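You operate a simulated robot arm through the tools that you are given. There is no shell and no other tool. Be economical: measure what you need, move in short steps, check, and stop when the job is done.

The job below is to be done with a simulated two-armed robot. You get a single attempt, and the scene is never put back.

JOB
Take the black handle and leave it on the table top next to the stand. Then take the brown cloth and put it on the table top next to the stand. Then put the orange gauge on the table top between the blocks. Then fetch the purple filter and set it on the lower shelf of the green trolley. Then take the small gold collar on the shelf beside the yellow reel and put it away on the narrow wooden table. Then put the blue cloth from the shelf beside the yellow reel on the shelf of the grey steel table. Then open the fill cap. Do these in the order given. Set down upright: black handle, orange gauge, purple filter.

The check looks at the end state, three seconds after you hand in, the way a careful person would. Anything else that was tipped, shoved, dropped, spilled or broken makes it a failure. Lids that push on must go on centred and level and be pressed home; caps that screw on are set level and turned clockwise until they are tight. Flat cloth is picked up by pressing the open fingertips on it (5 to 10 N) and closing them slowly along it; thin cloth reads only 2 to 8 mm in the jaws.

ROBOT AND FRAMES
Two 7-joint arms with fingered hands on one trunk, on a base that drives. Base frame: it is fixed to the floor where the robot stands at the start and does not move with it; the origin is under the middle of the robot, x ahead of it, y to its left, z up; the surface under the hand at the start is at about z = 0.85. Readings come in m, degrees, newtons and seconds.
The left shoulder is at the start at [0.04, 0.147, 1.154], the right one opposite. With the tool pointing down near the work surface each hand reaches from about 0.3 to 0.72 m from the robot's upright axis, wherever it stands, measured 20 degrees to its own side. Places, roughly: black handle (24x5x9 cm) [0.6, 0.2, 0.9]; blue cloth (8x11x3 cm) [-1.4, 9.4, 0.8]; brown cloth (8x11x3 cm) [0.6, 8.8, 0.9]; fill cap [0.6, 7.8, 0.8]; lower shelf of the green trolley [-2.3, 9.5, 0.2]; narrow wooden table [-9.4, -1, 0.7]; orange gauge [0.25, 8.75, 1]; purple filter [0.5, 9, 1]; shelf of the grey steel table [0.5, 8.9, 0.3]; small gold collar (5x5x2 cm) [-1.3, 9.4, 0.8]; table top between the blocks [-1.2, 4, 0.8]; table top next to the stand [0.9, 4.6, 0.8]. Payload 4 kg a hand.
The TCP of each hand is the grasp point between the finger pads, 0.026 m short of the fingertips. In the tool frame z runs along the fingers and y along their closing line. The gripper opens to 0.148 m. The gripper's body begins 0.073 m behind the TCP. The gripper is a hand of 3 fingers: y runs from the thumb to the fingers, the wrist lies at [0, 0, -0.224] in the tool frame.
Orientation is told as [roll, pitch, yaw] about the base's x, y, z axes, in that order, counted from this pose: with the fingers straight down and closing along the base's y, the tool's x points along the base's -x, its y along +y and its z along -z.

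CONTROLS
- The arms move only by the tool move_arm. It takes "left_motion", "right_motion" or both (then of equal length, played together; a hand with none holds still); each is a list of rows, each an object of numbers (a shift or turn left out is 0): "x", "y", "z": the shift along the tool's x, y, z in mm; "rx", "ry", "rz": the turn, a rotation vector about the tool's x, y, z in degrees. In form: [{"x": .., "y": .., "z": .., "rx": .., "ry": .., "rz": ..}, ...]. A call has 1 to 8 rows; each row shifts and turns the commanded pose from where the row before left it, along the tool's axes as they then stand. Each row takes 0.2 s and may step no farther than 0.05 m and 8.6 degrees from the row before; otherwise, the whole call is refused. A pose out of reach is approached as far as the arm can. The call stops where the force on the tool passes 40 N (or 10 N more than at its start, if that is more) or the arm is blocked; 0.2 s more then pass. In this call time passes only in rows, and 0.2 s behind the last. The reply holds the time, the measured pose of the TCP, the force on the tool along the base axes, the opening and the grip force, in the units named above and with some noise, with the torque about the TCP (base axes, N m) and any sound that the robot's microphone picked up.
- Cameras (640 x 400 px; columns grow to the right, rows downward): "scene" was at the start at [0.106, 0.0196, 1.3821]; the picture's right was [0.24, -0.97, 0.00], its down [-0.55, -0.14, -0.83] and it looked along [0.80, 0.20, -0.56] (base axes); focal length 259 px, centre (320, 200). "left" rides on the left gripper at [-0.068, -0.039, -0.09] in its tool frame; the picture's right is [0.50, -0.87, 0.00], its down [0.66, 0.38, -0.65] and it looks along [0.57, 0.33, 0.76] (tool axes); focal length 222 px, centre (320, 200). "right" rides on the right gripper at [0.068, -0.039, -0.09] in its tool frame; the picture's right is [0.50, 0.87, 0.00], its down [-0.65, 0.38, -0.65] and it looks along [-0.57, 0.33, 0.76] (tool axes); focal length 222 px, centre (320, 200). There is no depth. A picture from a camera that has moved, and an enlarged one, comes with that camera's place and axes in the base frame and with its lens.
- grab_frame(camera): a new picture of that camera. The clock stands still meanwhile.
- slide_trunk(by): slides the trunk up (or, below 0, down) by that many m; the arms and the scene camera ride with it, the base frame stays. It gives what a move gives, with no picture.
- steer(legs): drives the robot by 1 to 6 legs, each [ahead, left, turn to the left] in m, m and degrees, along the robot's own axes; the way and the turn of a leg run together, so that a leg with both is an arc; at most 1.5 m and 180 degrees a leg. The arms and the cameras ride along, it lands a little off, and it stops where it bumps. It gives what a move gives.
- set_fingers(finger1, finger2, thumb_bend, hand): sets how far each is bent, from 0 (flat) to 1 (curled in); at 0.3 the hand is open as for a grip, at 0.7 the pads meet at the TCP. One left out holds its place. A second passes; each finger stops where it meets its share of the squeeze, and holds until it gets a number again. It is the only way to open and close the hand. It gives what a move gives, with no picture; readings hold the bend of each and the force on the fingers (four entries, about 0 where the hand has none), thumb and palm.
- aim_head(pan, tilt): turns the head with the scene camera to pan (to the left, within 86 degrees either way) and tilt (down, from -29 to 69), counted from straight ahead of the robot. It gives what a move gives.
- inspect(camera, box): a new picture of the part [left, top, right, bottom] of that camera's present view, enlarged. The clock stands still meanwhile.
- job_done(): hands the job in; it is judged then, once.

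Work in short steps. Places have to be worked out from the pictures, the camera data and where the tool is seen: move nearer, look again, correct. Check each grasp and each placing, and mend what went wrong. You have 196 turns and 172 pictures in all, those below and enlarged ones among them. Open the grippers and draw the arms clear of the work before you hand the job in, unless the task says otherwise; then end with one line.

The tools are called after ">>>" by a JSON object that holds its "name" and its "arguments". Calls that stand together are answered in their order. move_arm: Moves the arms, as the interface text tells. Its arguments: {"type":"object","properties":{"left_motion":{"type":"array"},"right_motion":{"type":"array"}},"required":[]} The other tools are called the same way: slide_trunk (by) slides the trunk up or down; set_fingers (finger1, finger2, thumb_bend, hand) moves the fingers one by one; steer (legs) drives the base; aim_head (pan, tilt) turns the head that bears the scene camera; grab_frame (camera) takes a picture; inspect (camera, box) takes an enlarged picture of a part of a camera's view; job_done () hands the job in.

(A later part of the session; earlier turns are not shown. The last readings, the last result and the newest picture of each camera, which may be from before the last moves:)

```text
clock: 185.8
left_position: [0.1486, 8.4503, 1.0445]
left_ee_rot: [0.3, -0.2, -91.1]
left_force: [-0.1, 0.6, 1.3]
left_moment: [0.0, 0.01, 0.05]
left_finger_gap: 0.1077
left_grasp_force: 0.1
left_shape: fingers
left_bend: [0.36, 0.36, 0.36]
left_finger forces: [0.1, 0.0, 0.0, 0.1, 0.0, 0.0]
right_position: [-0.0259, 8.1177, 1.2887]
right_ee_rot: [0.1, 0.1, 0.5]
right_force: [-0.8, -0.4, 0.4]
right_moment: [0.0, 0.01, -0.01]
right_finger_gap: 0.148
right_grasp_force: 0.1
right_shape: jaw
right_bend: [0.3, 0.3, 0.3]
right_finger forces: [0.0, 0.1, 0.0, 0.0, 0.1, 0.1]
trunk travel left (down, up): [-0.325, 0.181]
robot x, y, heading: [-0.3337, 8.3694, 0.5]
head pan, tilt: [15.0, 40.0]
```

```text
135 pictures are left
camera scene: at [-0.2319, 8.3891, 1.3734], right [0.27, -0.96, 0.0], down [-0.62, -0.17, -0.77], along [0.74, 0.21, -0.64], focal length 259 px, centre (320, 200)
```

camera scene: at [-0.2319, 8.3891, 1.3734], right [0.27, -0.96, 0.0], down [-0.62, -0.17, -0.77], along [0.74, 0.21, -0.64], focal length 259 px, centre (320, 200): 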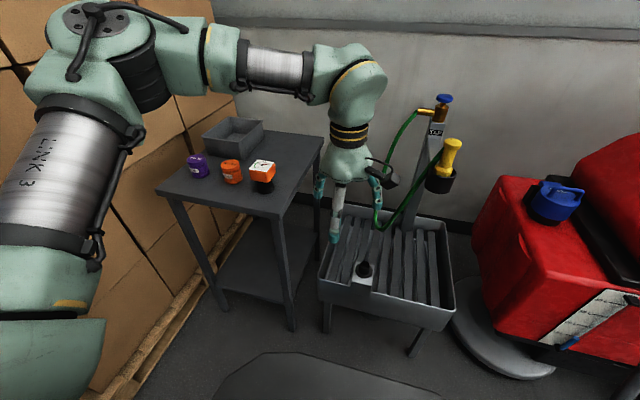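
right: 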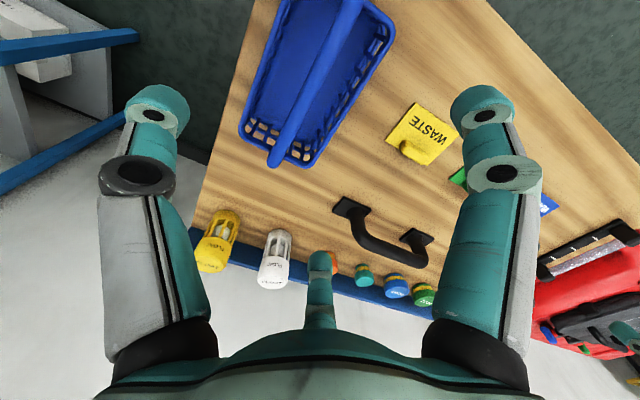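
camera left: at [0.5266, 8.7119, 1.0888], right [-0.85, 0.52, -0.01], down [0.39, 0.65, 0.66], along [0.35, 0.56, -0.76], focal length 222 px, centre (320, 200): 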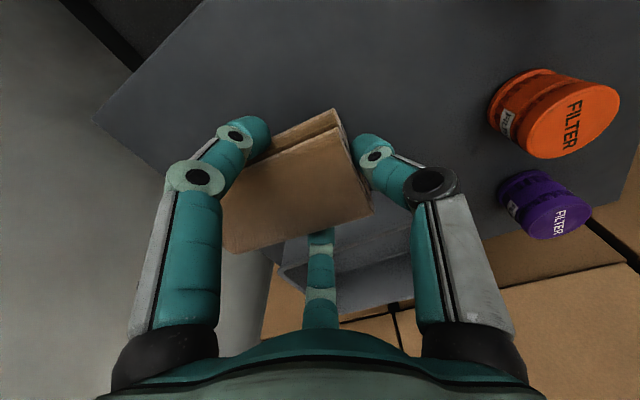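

I raise the left hand and move in, then look at the gauge closely from both cameras.

>>> {"name": "move_arm", "arguments": {"left_motion": [{"z": -30}, {"z": -30}, {"z": -20}]}}

>>> {"name": "steer", "arguments": {"legs": [[0, 0.23, 0], [0.17, 0, 0]]}}

>>> {"name": "grab_frame", "arguments": {"camera": "left"}}

>>> {"name": "inspect", "arguments": {"camera": "scene", "box": [140, 100, 400, 262]}}

```text
clock: 186.6
left_position: [0.148, 8.4503, 1.1244]
left_ee_rot: [0.6, -0.2, -91.2]
left_force: [-0.1, 0.1, 0.3]
left_moment: [0.05, 0.03, 0.0]
left_finger_gap: 0.1078
left_grasp_force: 0.2
left_shape: fingers
left_bend: [0.36, 0.36, 0.36]
left_finger forces: [0.0, 0.0, 0.0, 0.0, 0.1, 0.0]
right_position: [-0.025, 8.1171, 1.2905]
right_ee_rot: [0.1, 0.1, 0.5]
right_force: [-0.4, 0.0, 1.2]
right_moment: [-0.02, 0.02, 0.02]
right_finger_gap: 0.1482
right_grasp_force: 0.0
right_shape: jaw
right_bend: [0.3, 0.3, 0.3]
right_finger forces: [0.1, 0.0, 0.0, 0.1, 0.1, 0.1]
trunk travel left (down, up): [-0.325, 0.181]
robot x, y, heading: [-0.3333, 8.3678, 0.8]
head pan, tilt: [15.0, 40.0]
```

```text
clock: 189.4
left_position: [0.3126, 8.6851, 1.1245]
left_ee_rot: [0.7, 0.0, -90.8]
left_force: [-0.2, -0.2, 0.2]
left_moment: [0.01, -0.01, -0.04]
left_finger_gap: 0.1074
left_grasp_force: 0.0
left_shape: fingers
left_bend: [0.36, 0.36, 0.36]
left_finger forces: [0.0, 0.1, 0.0, 0.0, 0.0, 0.1]
right_position: [0.1393, 8.3501, 1.2906]
right_ee_rot: [0.2, -0.2, 0.9]
right_force: [-0.6, -1.2, -0.6]
right_moment: [-0.03, -0.02, 0.04]
right_finger_gap: 0.1479
right_grasp_force: 0.0
right_shape: jaw
right_bend: [0.3, 0.3, 0.3]
right_finger forces: [0.1, 0.0, 0.0, 0.1, 0.1, 0.0]
trunk travel left (down, up): [-0.325, 0.181]
robot x, y, heading: [-0.1663, 8.5991, 1.0]
head pan, tilt: [15.0, 40.0]
```

```text
134 pictures are left
camera left: at [0.2709, 8.6191, 1.215], right [-0.86, 0.51, -0.01], down [0.38, 0.65, 0.66], along [0.34, 0.56, -0.75], focal length 222 px, centre (320, 200)
```

left: 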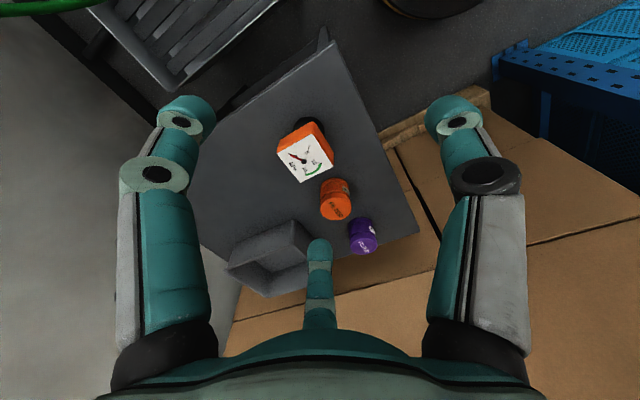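

```text
2.46 times, centred on (270, 181) of scene
camera zoom: at [-0.0684, 8.6227, 1.3737], right [0.28, -0.96, 0.0], down [-0.62, -0.18, -0.77], along [0.74, 0.21, -0.64], focal length 638 px, centre (443, 247)
```

zoom: 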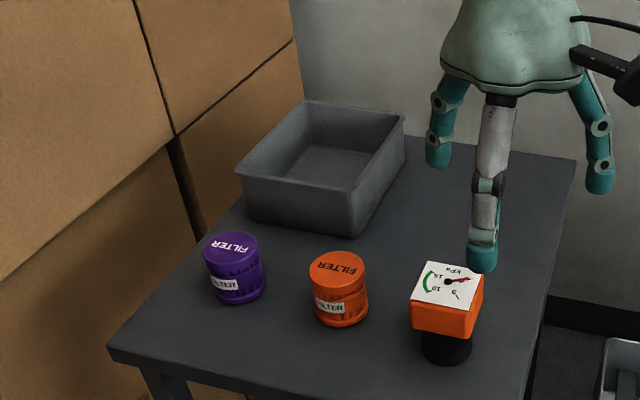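

Gauge is at [0.374, 8.743], top z≈0.944, orange body ~5.5 cm square aligned with the axes. Preshape the fingers and move above it.

>>> {"name": "set_fingers", "arguments": {"hand": "left", "finger1": 0.44, "finger2": 0.44, "thumb_bend": 0.44}}

>>> {"name": "move_arm", "arguments": {"left_motion": [{"x": 29, "y": 31}, {"x": 29, "y": 31}, {"z": 30}, {"z": 30}, {"z": 30}, {"z": 15}]}}

>>> {"name": "grab_frame", "arguments": {"camera": "left"}}

```text
clock: 190.4
left_position: [0.3137, 8.6861, 1.1242]
left_ee_rot: [0.6, -0.3, -90.7]
left_force: [-0.7, 1.2, -0.6]
left_moment: [0.01, -0.02, -0.01]
left_finger_gap: 0.0828
left_grasp_force: 0.0
left_shape: fingers
left_bend: [0.44, 0.44, 0.44]
left_finger forces: [0.1, 0.0, 0.0, 0.0, 0.1, 0.1]
right_position: [0.1412, 8.3523, 1.2922]
right_ee_rot: [0.0, 0.1, 0.8]
right_force: [0.4, 0.6, 0.8]
right_moment: [0.03, 0.01, -0.01]
right_finger_gap: 0.148
right_grasp_force: 0.1
right_shape: jaw
right_bend: [0.3, 0.3, 0.3]
right_finger forces: [0.0, 0.0, 0.1, 0.1, 0.0, 0.1]
trunk travel left (down, up): [-0.325, 0.181]
robot x, y, heading: [-0.1695, 8.6022, 0.9]
head pan, tilt: [15.0, 40.0]
```

```text
clock: 191.8
left_position: [0.3761, 8.7426, 1.0195]
left_ee_rot: [0.5, -0.2, -90.8]
left_force: [-0.4, 0.4, -0.3]
left_moment: [-0.02, 0.0, 0.01]
left_finger_gap: 0.0824
left_grasp_force: 0.1
left_shape: fingers
left_bend: [0.44, 0.44, 0.44]
left_finger forces: [0.0, 0.1, 0.0, 0.0, 0.0, 0.0]
right_position: [0.1423, 8.3518, 1.2908]
right_ee_rot: [0.1, 0.0, 0.9]
right_force: [-1.5, 0.5, 0.7]
right_moment: [-0.03, -0.02, 0.01]
right_finger_gap: 0.1482
right_grasp_force: 0.0
right_shape: jaw
right_bend: [0.3, 0.3, 0.3]
right_finger forces: [0.0, 0.0, 0.1, 0.0, 0.1, 0.1]
trunk travel left (down, up): [-0.325, 0.181]
robot x, y, heading: [-0.1715, 8.5994, 1.0]
head pan, tilt: [15.0, 40.0]
```

```text
132 pictures are left
camera left: at [0.336, 8.6768, 1.1089], right [-0.86, 0.51, -0.01], down [0.38, 0.65, 0.66], along [0.34, 0.56, -0.76], focal length 222 px, centre (320, 200)
```

left: 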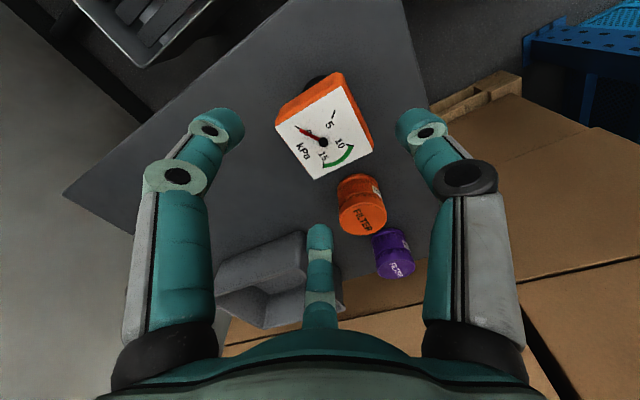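

Aligned. I descend around the body.

>>> {"name": "move_arm", "arguments": {"left_motion": [{"z": 30}, {"z": 30}, {"z": 25}, {"z": 18}]}}

>>> {"name": "grab_frame", "arguments": {"camera": "left"}}

```text
clock: 192.8
left_position: [0.3799, 8.7437, 0.917]
left_ee_rot: [0.4, -0.2, -90.8]
left_force: [0.2, -0.5, 0.1]
left_moment: [0.0, 0.03, -0.02]
left_finger_gap: 0.0825
left_grasp_force: 0.1
left_shape: fingers
left_bend: [0.44, 0.44, 0.44]
left_finger forces: [0.1, 0.1, 0.1, 0.1, 0.1, 0.0]
right_position: [0.142, 8.353, 1.2896]
right_ee_rot: [0.1, 0.0, 0.9]
right_force: [-0.7, 1.0, 0.2]
right_moment: [0.01, -0.03, -0.02]
right_finger_gap: 0.1479
right_grasp_force: 0.1
right_shape: jaw
right_bend: [0.3, 0.3, 0.3]
right_finger forces: [0.0, 0.0, 0.0, 0.0, 0.0, 0.1]
trunk travel left (down, up): [-0.325, 0.181]
robot x, y, heading: [-0.1678, 8.6008, 0.9]
head pan, tilt: [15.0, 40.0]
```

```text
131 pictures are left
camera left: at [0.3385, 8.6766, 1.0068], right [-0.86, 0.51, -0.01], down [0.38, 0.65, 0.66], along [0.34, 0.56, -0.76], focal length 222 px, centre (320, 200)
```

left: 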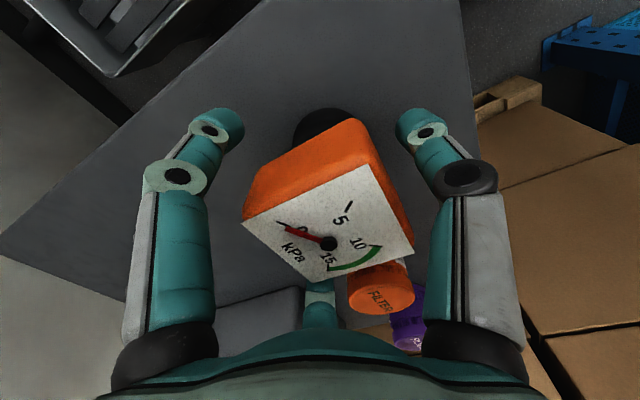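

Clear all round. Closing gently in two steps.

>>> {"name": "set_fingers", "arguments": {"hand": "left", "finger1": 0.52, "finger2": 0.52, "thumb_bend": 0.52}}

>>> {"name": "set_fingers", "arguments": {"hand": "left", "finger1": 0.65, "finger2": 0.65, "thumb_bend": 0.65}}

>>> {"name": "grab_frame", "arguments": {"camera": "left"}}

```text
clock: 193.8
left_position: [0.3788, 8.7427, 0.9177]
left_ee_rot: [0.5, -0.3, -90.8]
left_force: [0.4, 0.1, 0.9]
left_moment: [0.02, 0.0, 0.02]
left_finger_gap: 0.0578
left_grasp_force: 0.6
left_shape: fingers
left_bend: [0.51, 0.51, 0.52]
left_finger forces: [0.7, 0.9, 0.0, 0.0, 0.8, 0.0]
right_position: [0.1421, 8.3524, 1.2906]
right_ee_rot: [0.1, 0.1, 0.8]
right_force: [0.0, 0.5, 0.1]
right_moment: [-0.01, 0.03, -0.05]
right_finger_gap: 0.148
right_grasp_force: 0.1
right_shape: jaw
right_bend: [0.3, 0.3, 0.3]
right_finger forces: [0.0, 0.1, 0.0, 0.0, 0.0, 0.1]
trunk travel left (down, up): [-0.325, 0.181]
robot x, y, heading: [-0.1672, 8.604, 1.0]
head pan, tilt: [15.0, 40.0]
```

```text
clock: 194.8
left_position: [0.3793, 8.7425, 0.916]
left_ee_rot: [0.5, -0.3, -90.8]
left_force: [0.2, -0.5, -2.2]
left_moment: [0.01, 0.0, 0.01]
left_finger_gap: 0.0383
left_grasp_force: 13.1
left_shape: fingers
left_bend: [0.55, 0.54, 0.6]
left_finger forces: [8.3, 9.2, 0.0, 0.0, 8.4, 0.0]
right_position: [0.1427, 8.351, 1.2892]
right_ee_rot: [0.0, 0.0, 1.0]
right_force: [0.1, 0.3, -0.1]
right_moment: [0.02, 0.0, 0.0]
right_finger_gap: 0.1479
right_grasp_force: 0.1
right_shape: jaw
right_bend: [0.3, 0.3, 0.3]
right_finger forces: [0.1, 0.1, 0.0, 0.0, 0.0, 0.0]
trunk travel left (down, up): [-0.325, 0.181]
robot x, y, heading: [-0.1688, 8.605, 0.8]
head pan, tilt: [15.0, 40.0]
```

```text
130 pictures are left
camera left: at [0.3383, 8.6765, 1.0072], right [-0.86, 0.51, -0.01], down [0.38, 0.65, 0.66], along [0.34, 0.56, -0.76], focal length 222 px, centre (320, 200)
```

left: 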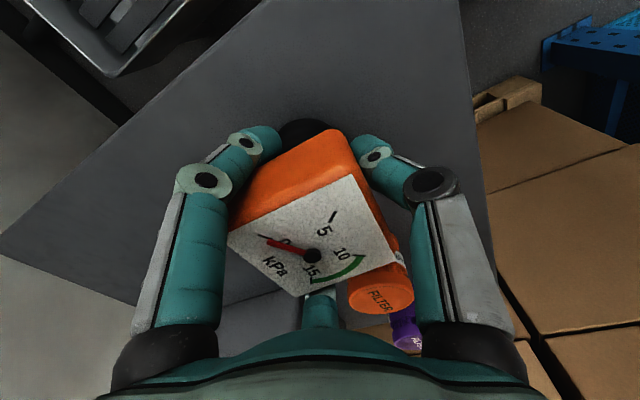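

Gripped ~13 N. Lift straight up.

>>> {"name": "move_arm", "arguments": {"left_motion": [{"z": -15}, {"z": -30}, {"z": -40}, {"z": -40}, {"z": -20}]}}

>>> {"name": "grab_frame", "arguments": {"camera": "left"}}

>>> {"name": "grab_frame", "arguments": {"camera": "scene"}}

```text
clock: 196.0
left_position: [0.3777, 8.7398, 1.0636]
left_ee_rot: [0.6, -0.1, -90.9]
left_force: [0.3, -0.5, -1.2]
left_moment: [-0.02, -0.01, -0.02]
left_finger_gap: 0.0382
left_grasp_force: 13.0
left_shape: fingers
left_bend: [0.55, 0.54, 0.6]
left_finger forces: [8.3, 9.4, 0.0, 0.1, 8.3, 0.0]
right_position: [0.1411, 8.3513, 1.2905]
right_ee_rot: [0.1, -0.1, 0.9]
right_force: [0.4, -0.2, 0.1]
right_moment: [0.04, 0.03, 0.0]
right_finger_gap: 0.148
right_grasp_force: 0.1
right_shape: jaw
right_bend: [0.3, 0.3, 0.3]
right_finger forces: [0.1, 0.0, 0.1, 0.0, 0.0, 0.1]
trunk travel left (down, up): [-0.325, 0.181]
robot x, y, heading: [-0.1667, 8.6007, 0.9]
head pan, tilt: [15.0, 40.0]
```

```text
129 pictures are left
camera left: at [0.3359, 8.6749, 1.1523], right [-0.86, 0.51, -0.01], down [0.38, 0.65, 0.66], along [0.34, 0.56, -0.76], focal length 222 px, centre (320, 200)
```

left: 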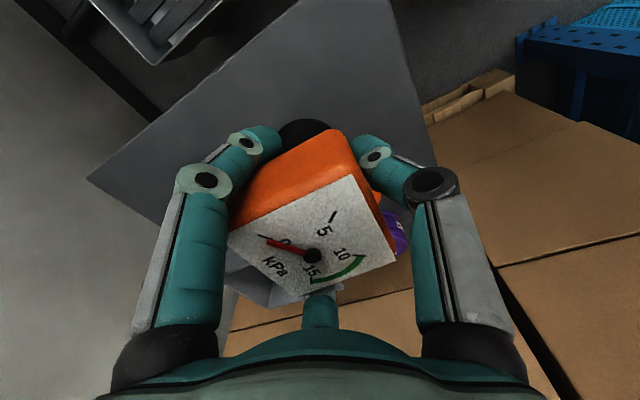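

```text
128 pictures are left
camera scene: at [-0.0659, 8.6231, 1.3734], right [0.28, -0.96, 0.0], down [-0.62, -0.18, -0.77], along [0.74, 0.21, -0.64], focal length 259 px, centre (320, 200)
```

scene: 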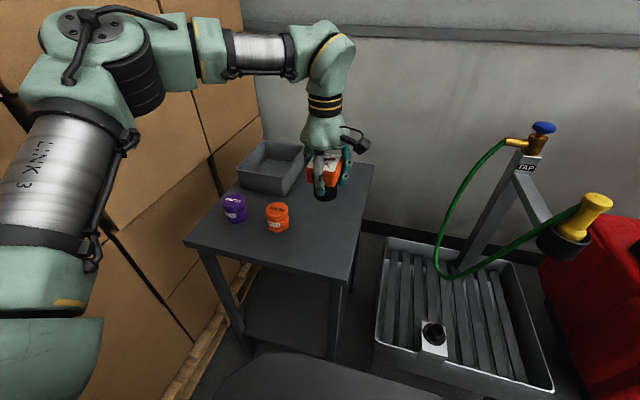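

Gauge is held upright. Drive back toward the y≈4 tables and look at the table on the west side.

>>> {"name": "steer", "arguments": {"legs": [[-0.18, 0, 0], [0, 0, -91], [1.4, 0, 0], [1.4, 0.05, 0], [1.0, 0.04, 0]]}}

>>> {"name": "aim_head", "arguments": {"pan": -50, "tilt": 25}}

>>> {"name": "grab_frame", "arguments": {"camera": "scene"}}

```text
clock: 219.4
left_position: [-0.3969, 4.237, 1.0628]
left_ee_rot: [0.5, -0.2, 174.7]
left_force: [-0.6, 1.0, -1.8]
left_moment: [0.0, 0.03, 0.04]
left_finger_gap: 0.0375
left_grasp_force: 12.6
left_shape: fingers
left_bend: [0.56, 0.54, 0.61]
left_finger forces: [8.4, 9.3, 0.0, 0.0, 7.6, 0.0]
right_position: [-0.7666, 4.5011, 1.2905]
right_ee_rot: [0.1, 0.0, -93.7]
right_force: [-0.7, -0.5, 0.0]
right_moment: [0.0, -0.01, 0.01]
right_finger_gap: 0.1478
right_grasp_force: 0.0
right_shape: jaw
right_bend: [0.3, 0.3, 0.3]
right_finger forces: [0.1, 0.0, 0.0, 0.0, 0.0, 0.0]
trunk travel left (down, up): [-0.325, 0.181]
robot x, y, heading: [-0.4946, 4.7924, -93.7]
head pan, tilt: [15.0, 40.0]
```

```text
clock: 220.8
left_position: [-0.3964, 4.2375, 1.0614]
left_ee_rot: [0.5, -0.2, 174.8]
left_force: [0.7, 1.2, -2.8]
left_moment: [0.02, -0.04, 0.04]
left_finger_gap: 0.0375
left_grasp_force: 12.7
left_shape: fingers
left_bend: [0.56, 0.54, 0.61]
left_finger forces: [8.4, 9.1, 0.0, 0.1, 7.7, 0.0]
right_position: [-0.7673, 4.501, 1.2903]
right_ee_rot: [0.1, -0.1, -93.6]
right_force: [-0.9, -0.5, 0.6]
right_moment: [0.03, 0.0, 0.02]
right_finger_gap: 0.1481
right_grasp_force: 0.1
right_shape: jaw
right_bend: [0.3, 0.3, 0.3]
right_finger forces: [0.0, 0.0, 0.0, 0.0, 0.0, 0.0]
trunk travel left (down, up): [-0.325, 0.181]
robot x, y, heading: [-0.4908, 4.7903, -93.4]
head pan, tilt: [-50.0, 25.0]
```

```text
127 pictures are left
camera scene: at [-0.5697, 4.7133, 1.3967], right [-0.6, 0.8, 0.0], down [0.34, 0.25, -0.91], along [-0.73, -0.54, -0.42], focal length 259 px, centre (320, 200)
```

scene: 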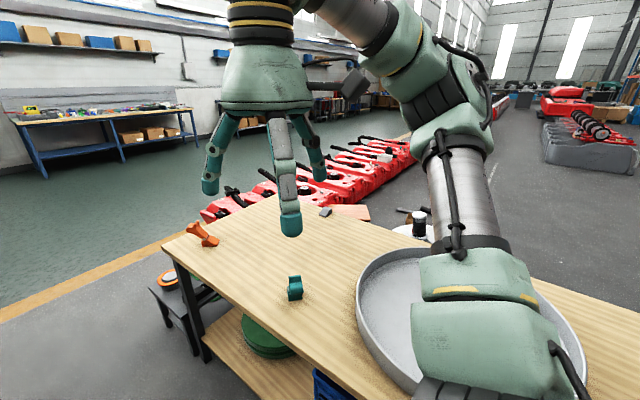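

Three blocks seen: teal [-1.02, 4.28], orange [-1.02, 3.76], grey [-1.51, 4.05]; target centre ≈[-1.2, 4.0]. I move alongside and turn to face the table.

>>> {"name": "steer", "arguments": {"legs": [[0.6, 0.1, 0], [0, 0, -86.5]]}}

>>> {"name": "aim_head", "arguments": {"pan": 8, "tilt": 38}}

>>> {"name": "grab_frame", "arguments": {"camera": "scene"}}

```text
clock: 227.9
left_position: [-0.983, 4.0686, 1.0617]
left_ee_rot: [0.5, -0.2, 87.0]
left_force: [-0.1, 0.3, -1.3]
left_moment: [0.0, 0.01, 0.04]
left_finger_gap: 0.0368
left_grasp_force: 12.7
left_shape: fingers
left_bend: [0.56, 0.54, 0.61]
left_finger forces: [8.4, 9.2, 0.0, 0.0, 7.4, 0.1]
right_position: [-0.7346, 4.4504, 1.2899]
right_ee_rot: [0.1, -0.1, 178.8]
right_force: [-1.1, -0.4, 0.0]
right_moment: [0.01, -0.01, -0.02]
right_finger_gap: 0.148
right_grasp_force: 0.1
right_shape: jaw
right_bend: [0.3, 0.3, 0.3]
right_finger forces: [0.1, 0.0, 0.1, 0.0, 0.1, 0.0]
trunk travel left (down, up): [-0.325, 0.181]
robot x, y, heading: [-0.4319, 4.19, 178.9]
head pan, tilt: [-50.0, 25.0]
```

```text
clock: 229.2
left_position: [-0.9824, 4.0699, 1.0624]
left_ee_rot: [0.5, -0.2, 87.1]
left_force: [0.2, -0.5, -0.8]
left_moment: [0.01, -0.02, -0.02]
left_finger_gap: 0.0371
left_grasp_force: 12.3
left_shape: fingers
left_bend: [0.56, 0.54, 0.61]
left_finger forces: [8.4, 9.2, 0.1, 0.0, 7.4, 0.1]
right_position: [-0.7358, 4.4498, 1.2908]
right_ee_rot: [0.1, -0.1, 178.8]
right_force: [0.0, -0.6, -0.5]
right_moment: [0.0, 0.02, -0.01]
right_finger_gap: 0.1481
right_grasp_force: 0.0
right_shape: jaw
right_bend: [0.3, 0.3, 0.3]
right_finger forces: [0.1, 0.0, 0.0, 0.0, 0.0, 0.0]
trunk travel left (down, up): [-0.325, 0.181]
robot x, y, heading: [-0.4322, 4.1929, 179.0]
head pan, tilt: [8.0, 38.0]
```

```text
126 pictures are left
camera scene: at [-0.5403, 4.1788, 1.3764], right [-0.12, 0.99, 0.0], down [0.61, 0.07, -0.79], along [-0.78, -0.1, -0.62], focal length 259 px, centre (320, 200)
```

scene: 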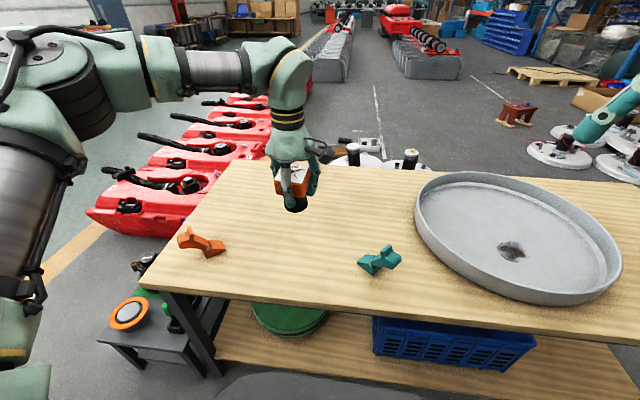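

Drive 0.12 m closer, then extend and lower toward [-1.15, 4.03].

>>> {"name": "steer", "arguments": {"legs": [[0.12, 0, 1]]}}

>>> {"name": "move_arm", "arguments": {"left_motion": [{"x": 20, "z": 40}, {"x": 20, "z": 40}, {"y": 25, "z": 30}, {"y": 20, "z": 20}]}}

>>> {"name": "grab_frame", "arguments": {"camera": "scene"}}

>>> {"name": "grab_frame", "arguments": {"camera": "left"}}

```text
clock: 230.4
left_position: [-1.0985, 4.0607, 1.0616]
left_ee_rot: [0.7, -0.3, 88.2]
left_force: [0.4, 0.5, -1.9]
left_moment: [-0.02, -0.05, 0.04]
left_finger_gap: 0.037
left_grasp_force: 12.4
left_shape: fingers
left_bend: [0.56, 0.54, 0.61]
left_finger forces: [8.6, 9.3, 0.1, 0.0, 7.5, 0.0]
right_position: [-0.8571, 4.4459, 1.2904]
right_ee_rot: [0.1, -0.1, 179.9]
right_force: [0.7, 0.0, 0.6]
right_moment: [-0.01, 0.02, -0.01]
right_finger_gap: 0.1476
right_grasp_force: 0.0
right_shape: jaw
right_bend: [0.3, 0.3, 0.3]
right_finger forces: [0.0, 0.0, 0.1, 0.0, 0.0, 0.0]
trunk travel left (down, up): [-0.325, 0.181]
robot x, y, heading: [-0.5538, 4.1905, -180.0]
head pan, tilt: [8.0, 38.0]
```

```text
clock: 231.4
left_position: [-1.1469, 4.02, 0.9327]
left_ee_rot: [0.5, -0.1, 88.1]
left_force: [0.3, 0.0, -2.5]
left_moment: [-0.03, -0.01, 0.01]
left_finger_gap: 0.0367
left_grasp_force: 12.2
left_shape: fingers
left_bend: [0.56, 0.54, 0.61]
left_finger forces: [8.6, 9.3, 0.1, 0.0, 7.5, 0.0]
right_position: [-0.8593, 4.4458, 1.2894]
right_ee_rot: [0.1, 0.1, 179.8]
right_force: [0.0, 0.7, 0.3]
right_moment: [-0.01, 0.03, -0.03]
right_finger_gap: 0.1481
right_grasp_force: 0.0
right_shape: jaw
right_bend: [0.3, 0.3, 0.3]
right_finger forces: [0.0, 0.0, 0.0, 0.0, 0.0, 0.1]
trunk travel left (down, up): [-0.325, 0.181]
robot x, y, heading: [-0.5515, 4.192, -179.8]
head pan, tilt: [8.0, 38.0]
```

```text
125 pictures are left
camera scene: at [-0.6599, 4.1777, 1.3764], right [-0.14, 0.99, 0.0], down [0.61, 0.09, -0.79], along [-0.78, -0.11, -0.62], focal length 259 px, centre (320, 200)
```

scene: 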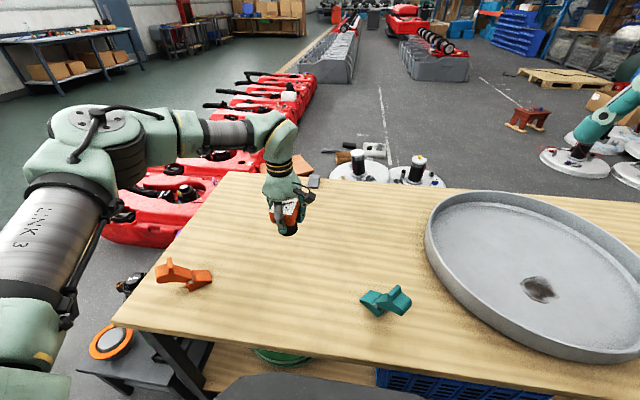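

```text
124 pictures are left
camera left: at [-1.1045, 4.0859, 1.0225], right [0.85, -0.53, -0.01], down [-0.39, -0.65, 0.66], along [-0.35, -0.55, -0.76], focal length 222 px, centre (320, 200)
```

left: 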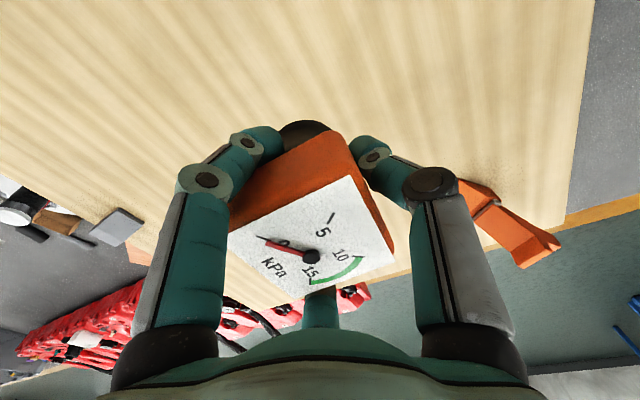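

Position is good and clear. Lower to contact.

>>> {"name": "move_arm", "arguments": {"left_motion": [{"z": 25}, {"z": 20}, {"z": 15}, {"z": 6}, {"z": 5}, {"z": 5}, {"z": 4}, {"z": 4}]}}

```text
clock: 233.2
left_position: [-1.1492, 4.0233, 0.8473]
left_ee_rot: [0.7, -0.1, 88.2]
left_force: [0.1, -0.2, -1.8]
left_moment: [0.0, -0.02, 0.0]
left_finger_gap: 0.0369
left_grasp_force: 12.6
left_shape: fingers
left_bend: [0.56, 0.54, 0.61]
left_finger forces: [8.6, 9.3, 0.0, 0.0, 7.4, 0.0]
right_position: [-0.859, 4.4459, 1.2898]
right_ee_rot: [0.1, 0.0, 179.9]
right_force: [0.8, 0.6, -0.2]
right_moment: [-0.02, 0.01, 0.01]
right_finger_gap: 0.1478
right_grasp_force: 0.0
right_shape: jaw
right_bend: [0.3, 0.3, 0.3]
right_finger forces: [0.0, 0.0, 0.0, 0.0, 0.0, 0.0]
trunk travel left (down, up): [-0.325, 0.181]
robot x, y, heading: [-0.5511, 4.1906, -179.9]
head pan, tilt: [8.0, 38.0]
```

>>> {"name": "move_arm", "arguments": {"left_motion": [{"z": 4}, {"z": 4}, {"z": 3}, {"z": 3}, {"z": 3}, {"z": 3}, {"z": 3}]}}

>>> {"name": "inspect", "arguments": {"camera": "scene", "box": [220, 160, 380, 260]}}

```text
clock: 234.8
left_position: [-1.1479, 4.0233, 0.8252]
left_ee_rot: [0.5, -0.3, 88.2]
left_force: [-0.1, 0.2, -1.5]
left_moment: [0.0, 0.02, -0.04]
left_finger_gap: 0.0367
left_grasp_force: 12.5
left_shape: fingers
left_bend: [0.56, 0.54, 0.61]
left_finger forces: [8.6, 9.3, 0.0, 0.0, 7.3, 0.0]
right_position: [-0.8581, 4.445, 1.2896]
right_ee_rot: [0.0, 0.0, 179.9]
right_force: [-0.4, -0.2, 0.2]
right_moment: [-0.03, -0.01, 0.0]
right_finger_gap: 0.148
right_grasp_force: 0.3
right_shape: jaw
right_bend: [0.3, 0.3, 0.3]
right_finger forces: [0.0, 0.1, 0.1, 0.1, 0.0, 0.1]
trunk travel left (down, up): [-0.325, 0.181]
robot x, y, heading: [-0.5532, 4.1926, -180.3]
head pan, tilt: [8.0, 38.0]
```

```text
4.00 times, centred on (300, 210) of scene
camera zoom: at [-0.6595, 4.1776, 1.3764], right [-0.14, 0.99, 0.0], down [0.61, 0.09, -0.79], along [-0.78, -0.11, -0.62], focal length 1036 px, centre (400, 160)
```

zoom: 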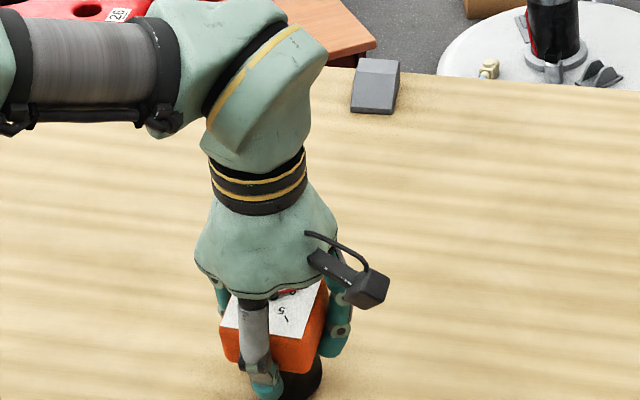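

>>> {"name": "move_arm", "arguments": {"left_motion": [{"z": 3}, {"z": 3}, {"z": 2}, {"z": 2}, {"z": 2}, {"z": 2}]}}

```text
clock: 236.2
left_position: [-1.1485, 4.0224, 0.8137]
left_ee_rot: [0.8, -0.2, 88.2]
left_force: [-1.5, 0.3, 18.7]
left_moment: [-0.06, 0.14, 0.04]
left_finger_gap: 0.0327
left_grasp_force: 13.3
left_shape: fingers
left_bend: [0.57, 0.54, 0.63]
left_finger forces: [8.6, 11.0, 0.0, 0.0, 6.2, 0.1]
right_position: [-0.8562, 4.4463, 1.2908]
right_ee_rot: [0.2, -0.1, 179.9]
right_force: [0.7, -0.4, 0.6]
right_moment: [0.01, 0.02, -0.02]
right_finger_gap: 0.1478
right_grasp_force: 0.1
right_shape: jaw
right_bend: [0.3, 0.3, 0.3]
right_finger forces: [0.0, 0.1, 0.0, 0.0, 0.0, 0.0]
trunk travel left (down, up): [-0.325, 0.181]
robot x, y, heading: [-0.5495, 4.1912, -180.1]
head pan, tilt: [8.0, 38.0]
```

In contact. Ease off 2 mm, open gently, then lift.

>>> {"name": "move_arm", "arguments": {"left_motion": [{"z": -2}]}}

>>> {"name": "set_fingers", "arguments": {"hand": "left", "finger1": 0.44, "finger2": 0.44, "thumb_bend": 0.44}}

>>> {"name": "grab_frame", "arguments": {"camera": "left"}}

```text
clock: 236.6
left_position: [-1.1493, 4.0223, 0.8133]
left_ee_rot: [0.7, -0.2, 88.2]
left_force: [-3.1, 0.4, 14.1]
left_moment: [0.03, 0.17, 0.03]
left_finger_gap: 0.0325
left_grasp_force: 13.8
left_shape: fingers
left_bend: [0.57, 0.54, 0.63]
left_finger forces: [9.4, 11.2, 0.1, 0.1, 5.9, 0.0]
right_position: [-0.8571, 4.4466, 1.2907]
right_ee_rot: [0.2, -0.1, 180.0]
right_force: [0.2, -0.8, 0.5]
right_moment: [0.02, -0.03, -0.01]
right_finger_gap: 0.1478
right_grasp_force: 0.0
right_shape: jaw
right_bend: [0.3, 0.3, 0.3]
right_finger forces: [0.1, 0.0, 0.0, 0.0, 0.0, 0.1]
trunk travel left (down, up): [-0.325, 0.181]
robot x, y, heading: [-0.5542, 4.1878, -179.8]
head pan, tilt: [8.0, 38.0]
```

```text
clock: 237.6
left_position: [-1.1496, 4.0216, 0.8134]
left_ee_rot: [0.4, -0.2, 88.2]
left_force: [0.2, 0.8, -0.3]
left_moment: [-0.01, 0.01, 0.0]
left_finger_gap: 0.0813
left_grasp_force: 0.0
left_shape: fingers
left_bend: [0.44, 0.44, 0.44]
left_finger forces: [0.0, 0.1, 0.0, 0.1, 0.1, 0.1]
right_position: [-0.8595, 4.4458, 1.2913]
right_ee_rot: [0.2, 0.0, 179.9]
right_force: [-0.4, -0.1, 0.6]
right_moment: [0.04, 0.03, -0.02]
right_finger_gap: 0.148
right_grasp_force: 0.1
right_shape: jaw
right_bend: [0.3, 0.3, 0.3]
right_finger forces: [0.0, 0.0, 0.1, 0.0, 0.0, 0.0]
trunk travel left (down, up): [-0.325, 0.181]
robot x, y, heading: [-0.5531, 4.1915, -179.8]
head pan, tilt: [8.0, 38.0]
```

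```text
122 pictures are left
camera left: at [-1.1068, 4.0879, 0.9029], right [0.85, -0.53, -0.01], down [-0.39, -0.65, 0.66], along [-0.35, -0.55, -0.76], focal length 222 px, centre (320, 200)
```

left: 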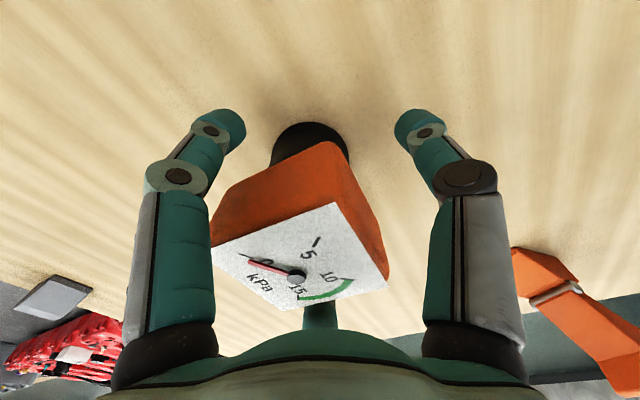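

It stands level. Open wider and lift off.

>>> {"name": "set_fingers", "arguments": {"hand": "left", "finger1": 0.35, "finger2": 0.35, "thumb_bend": 0.35}}

>>> {"name": "move_arm", "arguments": {"left_motion": [{"z": -20}, {"z": -40}, {"z": -50}, {"z": -50}, {"z": -50}, {"z": -50, "y": -20}]}}

>>> {"name": "inspect", "arguments": {"camera": "scene", "box": [160, 150, 480, 350]}}

```text
clock: 238.6
left_position: [-1.1478, 4.0211, 0.8138]
left_ee_rot: [0.6, -0.1, 88.2]
left_force: [-0.2, 0.4, 0.2]
left_moment: [-0.01, 0.04, -0.01]
left_finger_gap: 0.1106
left_grasp_force: 0.0
left_shape: fingers
left_bend: [0.35, 0.35, 0.35]
left_finger forces: [0.0, 0.1, 0.1, 0.0, 0.0, 0.1]
right_position: [-0.8598, 4.4463, 1.2897]
right_ee_rot: [0.1, 0.0, 179.9]
right_force: [-0.4, 0.7, 0.4]
right_moment: [0.0, 0.01, 0.0]
right_finger_gap: 0.1479
right_grasp_force: 0.1
right_shape: jaw
right_bend: [0.3, 0.3, 0.3]
right_finger forces: [0.0, 0.1, 0.1, 0.0, 0.1, 0.0]
trunk travel left (down, up): [-0.325, 0.181]
robot x, y, heading: [-0.5544, 4.1919, -180.0]
head pan, tilt: [8.0, 38.0]
```

```text
refused: row 6 steps farther than a row can; nothing moved
```

```text
2.00 times, centred on (320, 250) of scene
camera zoom: at [-0.6592, 4.1777, 1.3764], right [-0.14, 0.99, 0.0], down [0.61, 0.09, -0.79], along [-0.78, -0.11, -0.62], focal length 518 px, centre (320, 100)
```

zoom: 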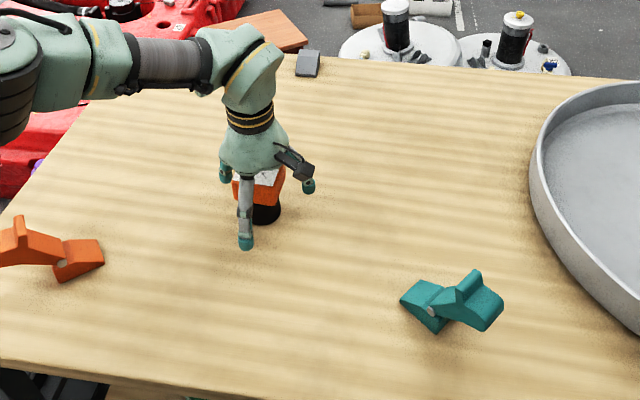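

Lift off now.

>>> {"name": "move_arm", "arguments": {"left_motion": [{"z": -20}, {"z": -40}, {"z": -50}, {"z": -50}, {"z": -50}, {"z": -30, "y": -20}, {"z": -20, "y": -30}]}}

>>> {"name": "steer", "arguments": {"legs": [[-0.2, 0, 0]]}}

>>> {"name": "grab_frame", "arguments": {"camera": "scene"}}

```text
clock: 240.2
left_position: [-1.0946, 4.0185, 1.0755]
left_ee_rot: [0.5, -0.1, 88.3]
left_force: [-0.2, -0.6, 0.7]
left_moment: [-0.02, -0.01, 0.0]
left_finger_gap: 0.1107
left_grasp_force: 0.1
left_shape: fingers
left_bend: [0.35, 0.35, 0.35]
left_finger forces: [0.0, 0.0, 0.0, 0.1, 0.1, 0.1]
right_position: [-0.8564, 4.4457, 1.2909]
right_ee_rot: [0.1, 0.0, 179.9]
right_force: [0.7, 0.1, 0.1]
right_moment: [0.0, 0.0, 0.0]
right_finger_gap: 0.148
right_grasp_force: 0.2
right_shape: jaw
right_bend: [0.3, 0.3, 0.3]
right_finger forces: [0.0, 0.0, 0.0, 0.0, 0.0, 0.1]
trunk travel left (down, up): [-0.325, 0.181]
robot x, y, heading: [-0.5549, 4.1906, -179.7]
head pan, tilt: [8.0, 38.0]
```

```text
clock: 241.8
left_position: [-0.8975, 4.0182, 1.0731]
left_ee_rot: [0.5, -0.2, 88.3]
left_force: [0.5, -0.2, -0.6]
left_moment: [-0.01, 0.01, 0.02]
left_finger_gap: 0.1109
left_grasp_force: 0.0
left_shape: fingers
left_bend: [0.35, 0.35, 0.35]
left_finger forces: [0.0, 0.0, 0.1, 0.0, 0.1, 0.0]
right_position: [-0.6617, 4.4463, 1.2888]
right_ee_rot: [0.0, 0.1, 180.1]
right_force: [0.8, 0.2, 0.3]
right_moment: [0.01, 0.0, 0.0]
right_finger_gap: 0.1481
right_grasp_force: 0.0
right_shape: jaw
right_bend: [0.3, 0.3, 0.3]
right_finger forces: [0.0, 0.0, 0.1, 0.1, 0.0, 0.0]
trunk travel left (down, up): [-0.325, 0.181]
robot x, y, heading: [-0.3555, 4.1901, -179.6]
head pan, tilt: [8.0, 38.0]
```

```text
120 pictures are left
camera scene: at [-0.4615, 4.1778, 1.3763], right [-0.14, 0.99, 0.0], down [0.61, 0.09, -0.79], along [-0.78, -0.11, -0.62], focal length 259 px, centre (320, 200)
```

scene: 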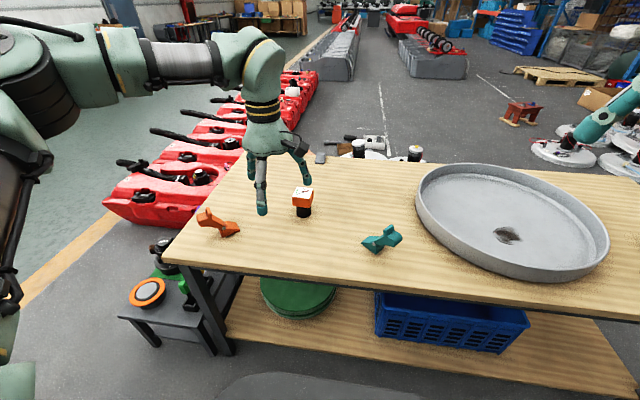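

Gauge stands upright between the blocks. Now return to the grey table for the purple filter, ending with a 30° heading so the left elbow stays off the boxes.

>>> {"name": "steer", "arguments": {"legs": [[0, 0, -90], [1.4, 0, 0], [1.4, 0, 0], [1.3, 0, 0], [0, 0, -60]]}}

>>> {"name": "aim_head", "arguments": {"pan": 10, "tilt": 38}}

>>> {"name": "grab_frame", "arguments": {"camera": "scene"}}

```text
clock: 268.0
left_position: [0.0594, 8.7114, 1.0752]
left_ee_rot: [0.5, -0.2, -61.8]
left_force: [0.7, -0.2, -0.7]
left_moment: [-0.01, 0.02, 0.0]
left_finger_gap: 0.111
left_grasp_force: 0.3
left_shape: fingers
left_bend: [0.35, 0.35, 0.35]
left_finger forces: [0.1, 0.1, 0.0, 0.1, 0.0, 0.0]
right_position: [0.0673, 8.2213, 1.2908]
right_ee_rot: [0.1, 0.0, 29.9]
right_force: [-0.1, 0.1, -0.4]
right_moment: [-0.01, 0.01, -0.04]
right_finger_gap: 0.1481
right_grasp_force: 0.1
right_shape: jaw
right_bend: [0.3, 0.3, 0.3]
right_finger forces: [0.1, 0.0, 0.1, 0.0, 0.1, 0.1]
trunk travel left (down, up): [-0.325, 0.181]
robot x, y, heading: [-0.3253, 8.2859, 30.1]
head pan, tilt: [8.0, 38.0]
```

```text
clock: 268.6
left_position: [0.0585, 8.71, 1.074]
left_ee_rot: [0.5, -0.2, -61.8]
left_force: [0.6, -0.6, 0.8]
left_moment: [0.01, 0.0, 0.01]
left_finger_gap: 0.1107
left_grasp_force: 0.0
left_shape: fingers
left_bend: [0.35, 0.35, 0.35]
left_finger forces: [0.0, 0.0, 0.0, 0.0, 0.0, 0.1]
right_position: [0.0671, 8.2213, 1.2905]
right_ee_rot: [0.0, 0.1, 29.9]
right_force: [0.0, -0.1, 0.6]
right_moment: [0.01, 0.02, 0.01]
right_finger_gap: 0.1477
right_grasp_force: 0.0
right_shape: jaw
right_bend: [0.3, 0.3, 0.3]
right_finger forces: [0.0, 0.0, 0.1, 0.0, 0.1, 0.1]
trunk travel left (down, up): [-0.325, 0.181]
robot x, y, heading: [-0.3217, 8.2909, 30.0]
head pan, tilt: [10.0, 38.0]
```

```text
119 pictures are left
camera scene: at [-0.2407, 8.3528, 1.3764], right [0.64, -0.77, 0.0], down [-0.47, -0.4, -0.79], along [0.6, 0.51, -0.62], focal length 259 px, centre (320, 200)
```

scene: 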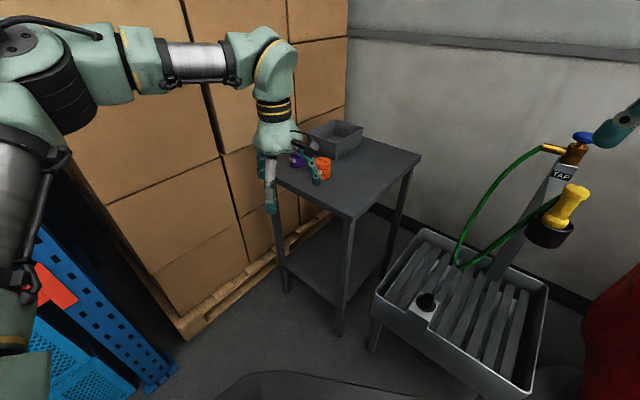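

I move the base diagonally toward the table so the hand comes over the filters.

>>> {"name": "steer", "arguments": {"legs": [[0.35, 0.09, 0]]}}

>>> {"name": "grab_frame", "arguments": {"camera": "left"}}

>>> {"name": "grab_frame", "arguments": {"camera": "scene"}}

```text
clock: 270.9
left_position: [0.3125, 8.9611, 1.0746]
left_ee_rot: [0.6, -0.1, -61.6]
left_force: [0.2, 0.3, -0.6]
left_moment: [-0.01, 0.04, -0.01]
left_finger_gap: 0.1111
left_grasp_force: 0.1
left_shape: fingers
left_bend: [0.35, 0.35, 0.35]
left_finger forces: [0.0, 0.0, 0.0, 0.0, 0.0, 0.0]
right_position: [0.3222, 8.474, 1.2899]
right_ee_rot: [0.1, -0.1, 30.1]
right_force: [-0.1, 0.4, -0.3]
right_moment: [-0.03, 0.01, -0.01]
right_finger_gap: 0.1477
right_grasp_force: 0.1
right_shape: jaw
right_bend: [0.3, 0.3, 0.3]
right_finger forces: [0.0, 0.0, 0.0, 0.0, 0.1, 0.0]
trunk travel left (down, up): [-0.325, 0.181]
robot x, y, heading: [-0.0681, 8.5387, 30.1]
head pan, tilt: [10.0, 38.0]
```

```text
118 pictures are left
camera left: at [0.3092, 8.8837, 1.1643], right [-1.0, 0.03, -0.01], down [0.01, 0.75, 0.66], along [0.03, 0.66, -0.75], focal length 222 px, centre (320, 200)
```

left: 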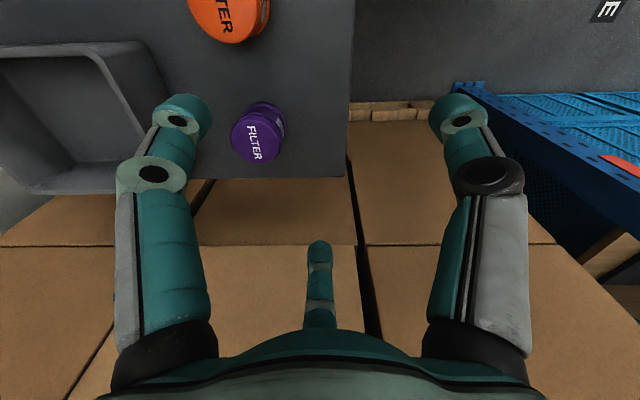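

```text
117 pictures are left
camera scene: at [0.0138, 8.6029, 1.3765], right [0.65, -0.76, 0.0], down [-0.47, -0.4, -0.79], along [0.6, 0.51, -0.62], focal length 259 px, centre (320, 200)
```

scene: 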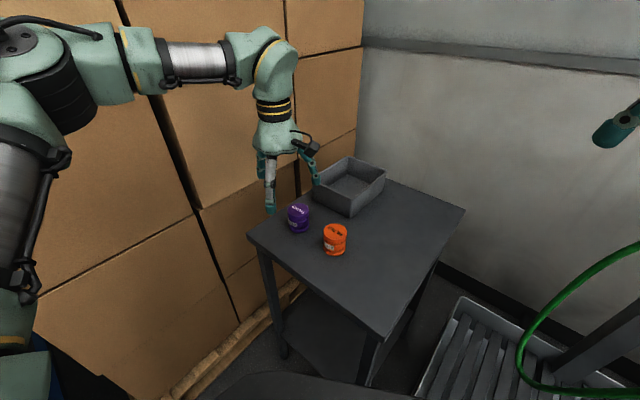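

Purple filter is at about [0.388, 8.996]. Preshape and go above it.

>>> {"name": "set_fingers", "arguments": {"hand": "left", "finger1": 0.44, "finger2": 0.44, "thumb_bend": 0.44}}

>>> {"name": "move_arm", "arguments": {"left_motion": [{"x": -5, "y": 42}, {"y": 41}, {"z": 30}, {"z": 30}]}}

>>> {"name": "grab_frame", "arguments": {"camera": "left"}}

>>> {"name": "inspect", "arguments": {"camera": "scene", "box": [220, 130, 420, 255]}}

```text
clock: 271.9
left_position: [0.3127, 8.9617, 1.0743]
left_ee_rot: [0.5, -0.2, -61.6]
left_force: [-0.6, -0.9, 0.5]
left_moment: [-0.02, 0.0, -0.01]
left_finger_gap: 0.0829
left_grasp_force: 0.0
left_shape: fingers
left_bend: [0.44, 0.44, 0.44]
left_finger forces: [0.1, 0.0, 0.0, 0.0, 0.0, 0.0]
right_position: [0.3216, 8.4739, 1.2901]
right_ee_rot: [0.1, 0.0, 30.1]
right_force: [-0.7, -0.3, -0.6]
right_moment: [0.0, 0.02, 0.0]
right_finger_gap: 0.1479
right_grasp_force: 0.0
right_shape: jaw
right_bend: [0.3, 0.3, 0.3]
right_finger forces: [0.1, 0.0, 0.0, 0.0, 0.1, 0.0]
trunk travel left (down, up): [-0.325, 0.181]
robot x, y, heading: [-0.0708, 8.5388, 30.3]
head pan, tilt: [10.0, 38.0]
```

```text
clock: 272.9
left_position: [0.3536, 8.9803, 1.0147]
left_ee_rot: [0.5, -0.2, -61.4]
left_force: [0.4, -0.4, -0.1]
left_moment: [-0.03, 0.0, 0.0]
left_finger_gap: 0.0824
left_grasp_force: 0.0
left_shape: fingers
left_bend: [0.44, 0.44, 0.44]
left_finger forces: [0.0, 0.0, 0.0, 0.0, 0.0, 0.0]
left hand out of reach, approached as far as the arm can: row 2
right_position: [0.3247, 8.4743, 1.2898]
right_ee_rot: [0.1, 0.0, 30.1]
right_force: [-0.2, -0.9, -0.1]
right_moment: [0.0, 0.02, 0.0]
right_finger_gap: 0.1478
right_grasp_force: 0.1
right_shape: jaw
right_bend: [0.3, 0.3, 0.3]
right_finger forces: [0.0, 0.0, 0.1, 0.1, 0.0, 0.1]
trunk travel left (down, up): [-0.325, 0.181]
robot x, y, heading: [-0.0711, 8.5401, 30.3]
head pan, tilt: [10.0, 38.0]
```

```text
116 pictures are left
camera left: at [0.3498, 8.9021, 1.1049], right [-1.0, 0.03, -0.01], down [0.01, 0.76, 0.66], along [0.02, 0.65, -0.76], focal length 222 px, centre (320, 200)
```

left: 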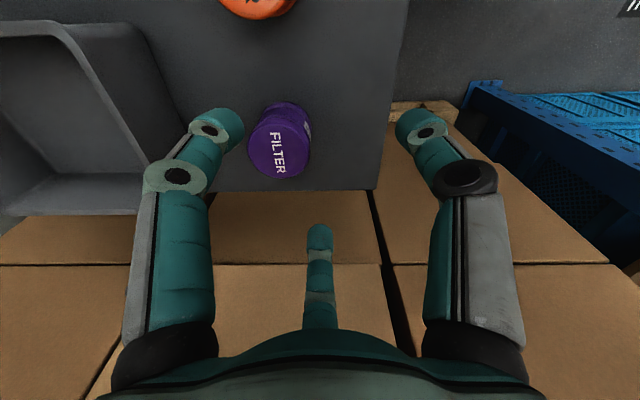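

```text
3.20 times, centred on (320, 192) of scene
camera zoom: at [0.0157, 8.6041, 1.3763], right [0.65, -0.76, 0.0], down [-0.47, -0.4, -0.79], along [0.6, 0.51, -0.62], focal length 829 px, centre (320, 224)
```

zoom: 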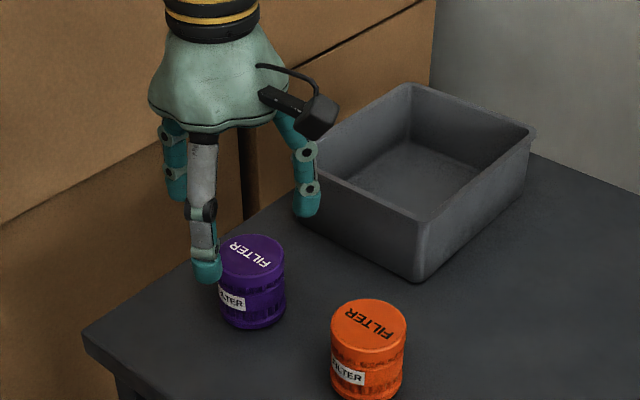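

Filter confirmed at [0.388, 8.996], top 0.92, Ø≈5.5 cm. The arm is at its limit, so I drive ahead 37 mm.

>>> {"name": "steer", "arguments": {"legs": [[0.038, 0, 0]]}}

>>> {"name": "grab_frame", "arguments": {"camera": "left"}}

```text
clock: 273.8
left_position: [0.3796, 8.9959, 1.0197]
left_ee_rot: [1.0, -0.3, -61.5]
left_force: [-0.6, -0.4, 0.1]
left_moment: [-0.01, 0.0, 0.01]
left_finger_gap: 0.0825
left_grasp_force: 0.1
left_shape: fingers
left_bend: [0.44, 0.44, 0.44]
left_finger forces: [0.0, 0.0, 0.0, 0.1, 0.0, 0.0]
right_position: [0.3495, 8.4892, 1.2931]
right_ee_rot: [0.2, -0.4, 30.2]
right_force: [-1.5, 0.3, 0.0]
right_moment: [0.03, -0.06, 0.02]
right_finger_gap: 0.1479
right_grasp_force: 0.1
right_shape: jaw
right_bend: [0.3, 0.3, 0.3]
right_finger forces: [0.1, 0.0, 0.0, 0.1, 0.0, 0.0]
trunk travel left (down, up): [-0.325, 0.181]
robot x, y, heading: [-0.0382, 8.5562, 30.2]
head pan, tilt: [10.0, 38.0]
```

```text
114 pictures are left
camera left: at [0.3762, 8.9171, 1.109], right [-1.0, 0.03, -0.02], down [0.01, 0.75, 0.66], along [0.03, 0.66, -0.75], focal length 222 px, centre (320, 200)
```

left: 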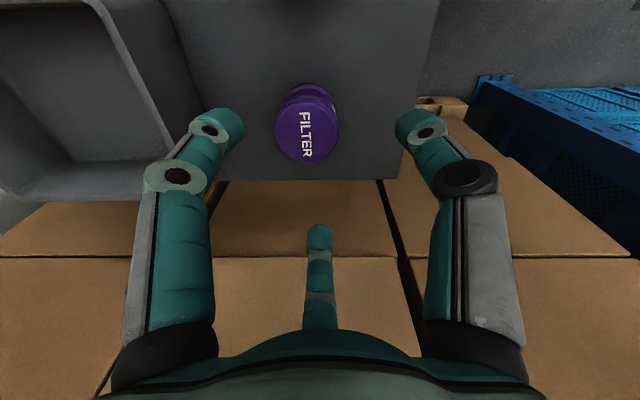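

Nudge 10 mm and descend around the filter.

>>> {"name": "move_arm", "arguments": {"left_motion": [{"z": 30}, {"z": 20, "y": 10}, {"z": 20}]}}

>>> {"name": "grab_frame", "arguments": {"camera": "left"}}

```text
clock: 274.6
left_position: [0.3945, 9.0039, 0.9458]
left_ee_rot: [0.5, -0.1, -61.6]
left_force: [0.3, -0.2, -0.1]
left_moment: [-0.05, 0.01, 0.01]
left_finger_gap: 0.0823
left_grasp_force: 0.1
left_shape: fingers
left_bend: [0.44, 0.44, 0.44]
left_finger forces: [0.0, 0.1, 0.0, 0.1, 0.0, 0.1]
right_position: [0.3574, 8.4921, 1.2906]
right_ee_rot: [0.1, -0.1, 30.2]
right_force: [0.2, -1.0, 0.0]
right_moment: [-0.05, -0.02, 0.02]
right_finger_gap: 0.1478
right_grasp_force: 0.0
right_shape: jaw
right_bend: [0.3, 0.3, 0.3]
right_finger forces: [0.1, 0.0, 0.1, 0.0, 0.0, 0.1]
trunk travel left (down, up): [-0.325, 0.181]
robot x, y, heading: [-0.0364, 8.5574, 30.3]
head pan, tilt: [10.0, 38.0]
```

```text
113 pictures are left
camera left: at [0.392, 8.9257, 1.0354], right [-1.0, 0.03, -0.01], down [0.02, 0.76, 0.65], along [0.03, 0.65, -0.76], focal length 222 px, centre (320, 200)
```

left: 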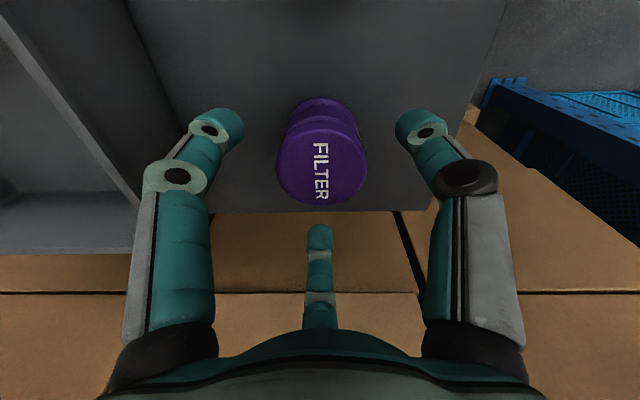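

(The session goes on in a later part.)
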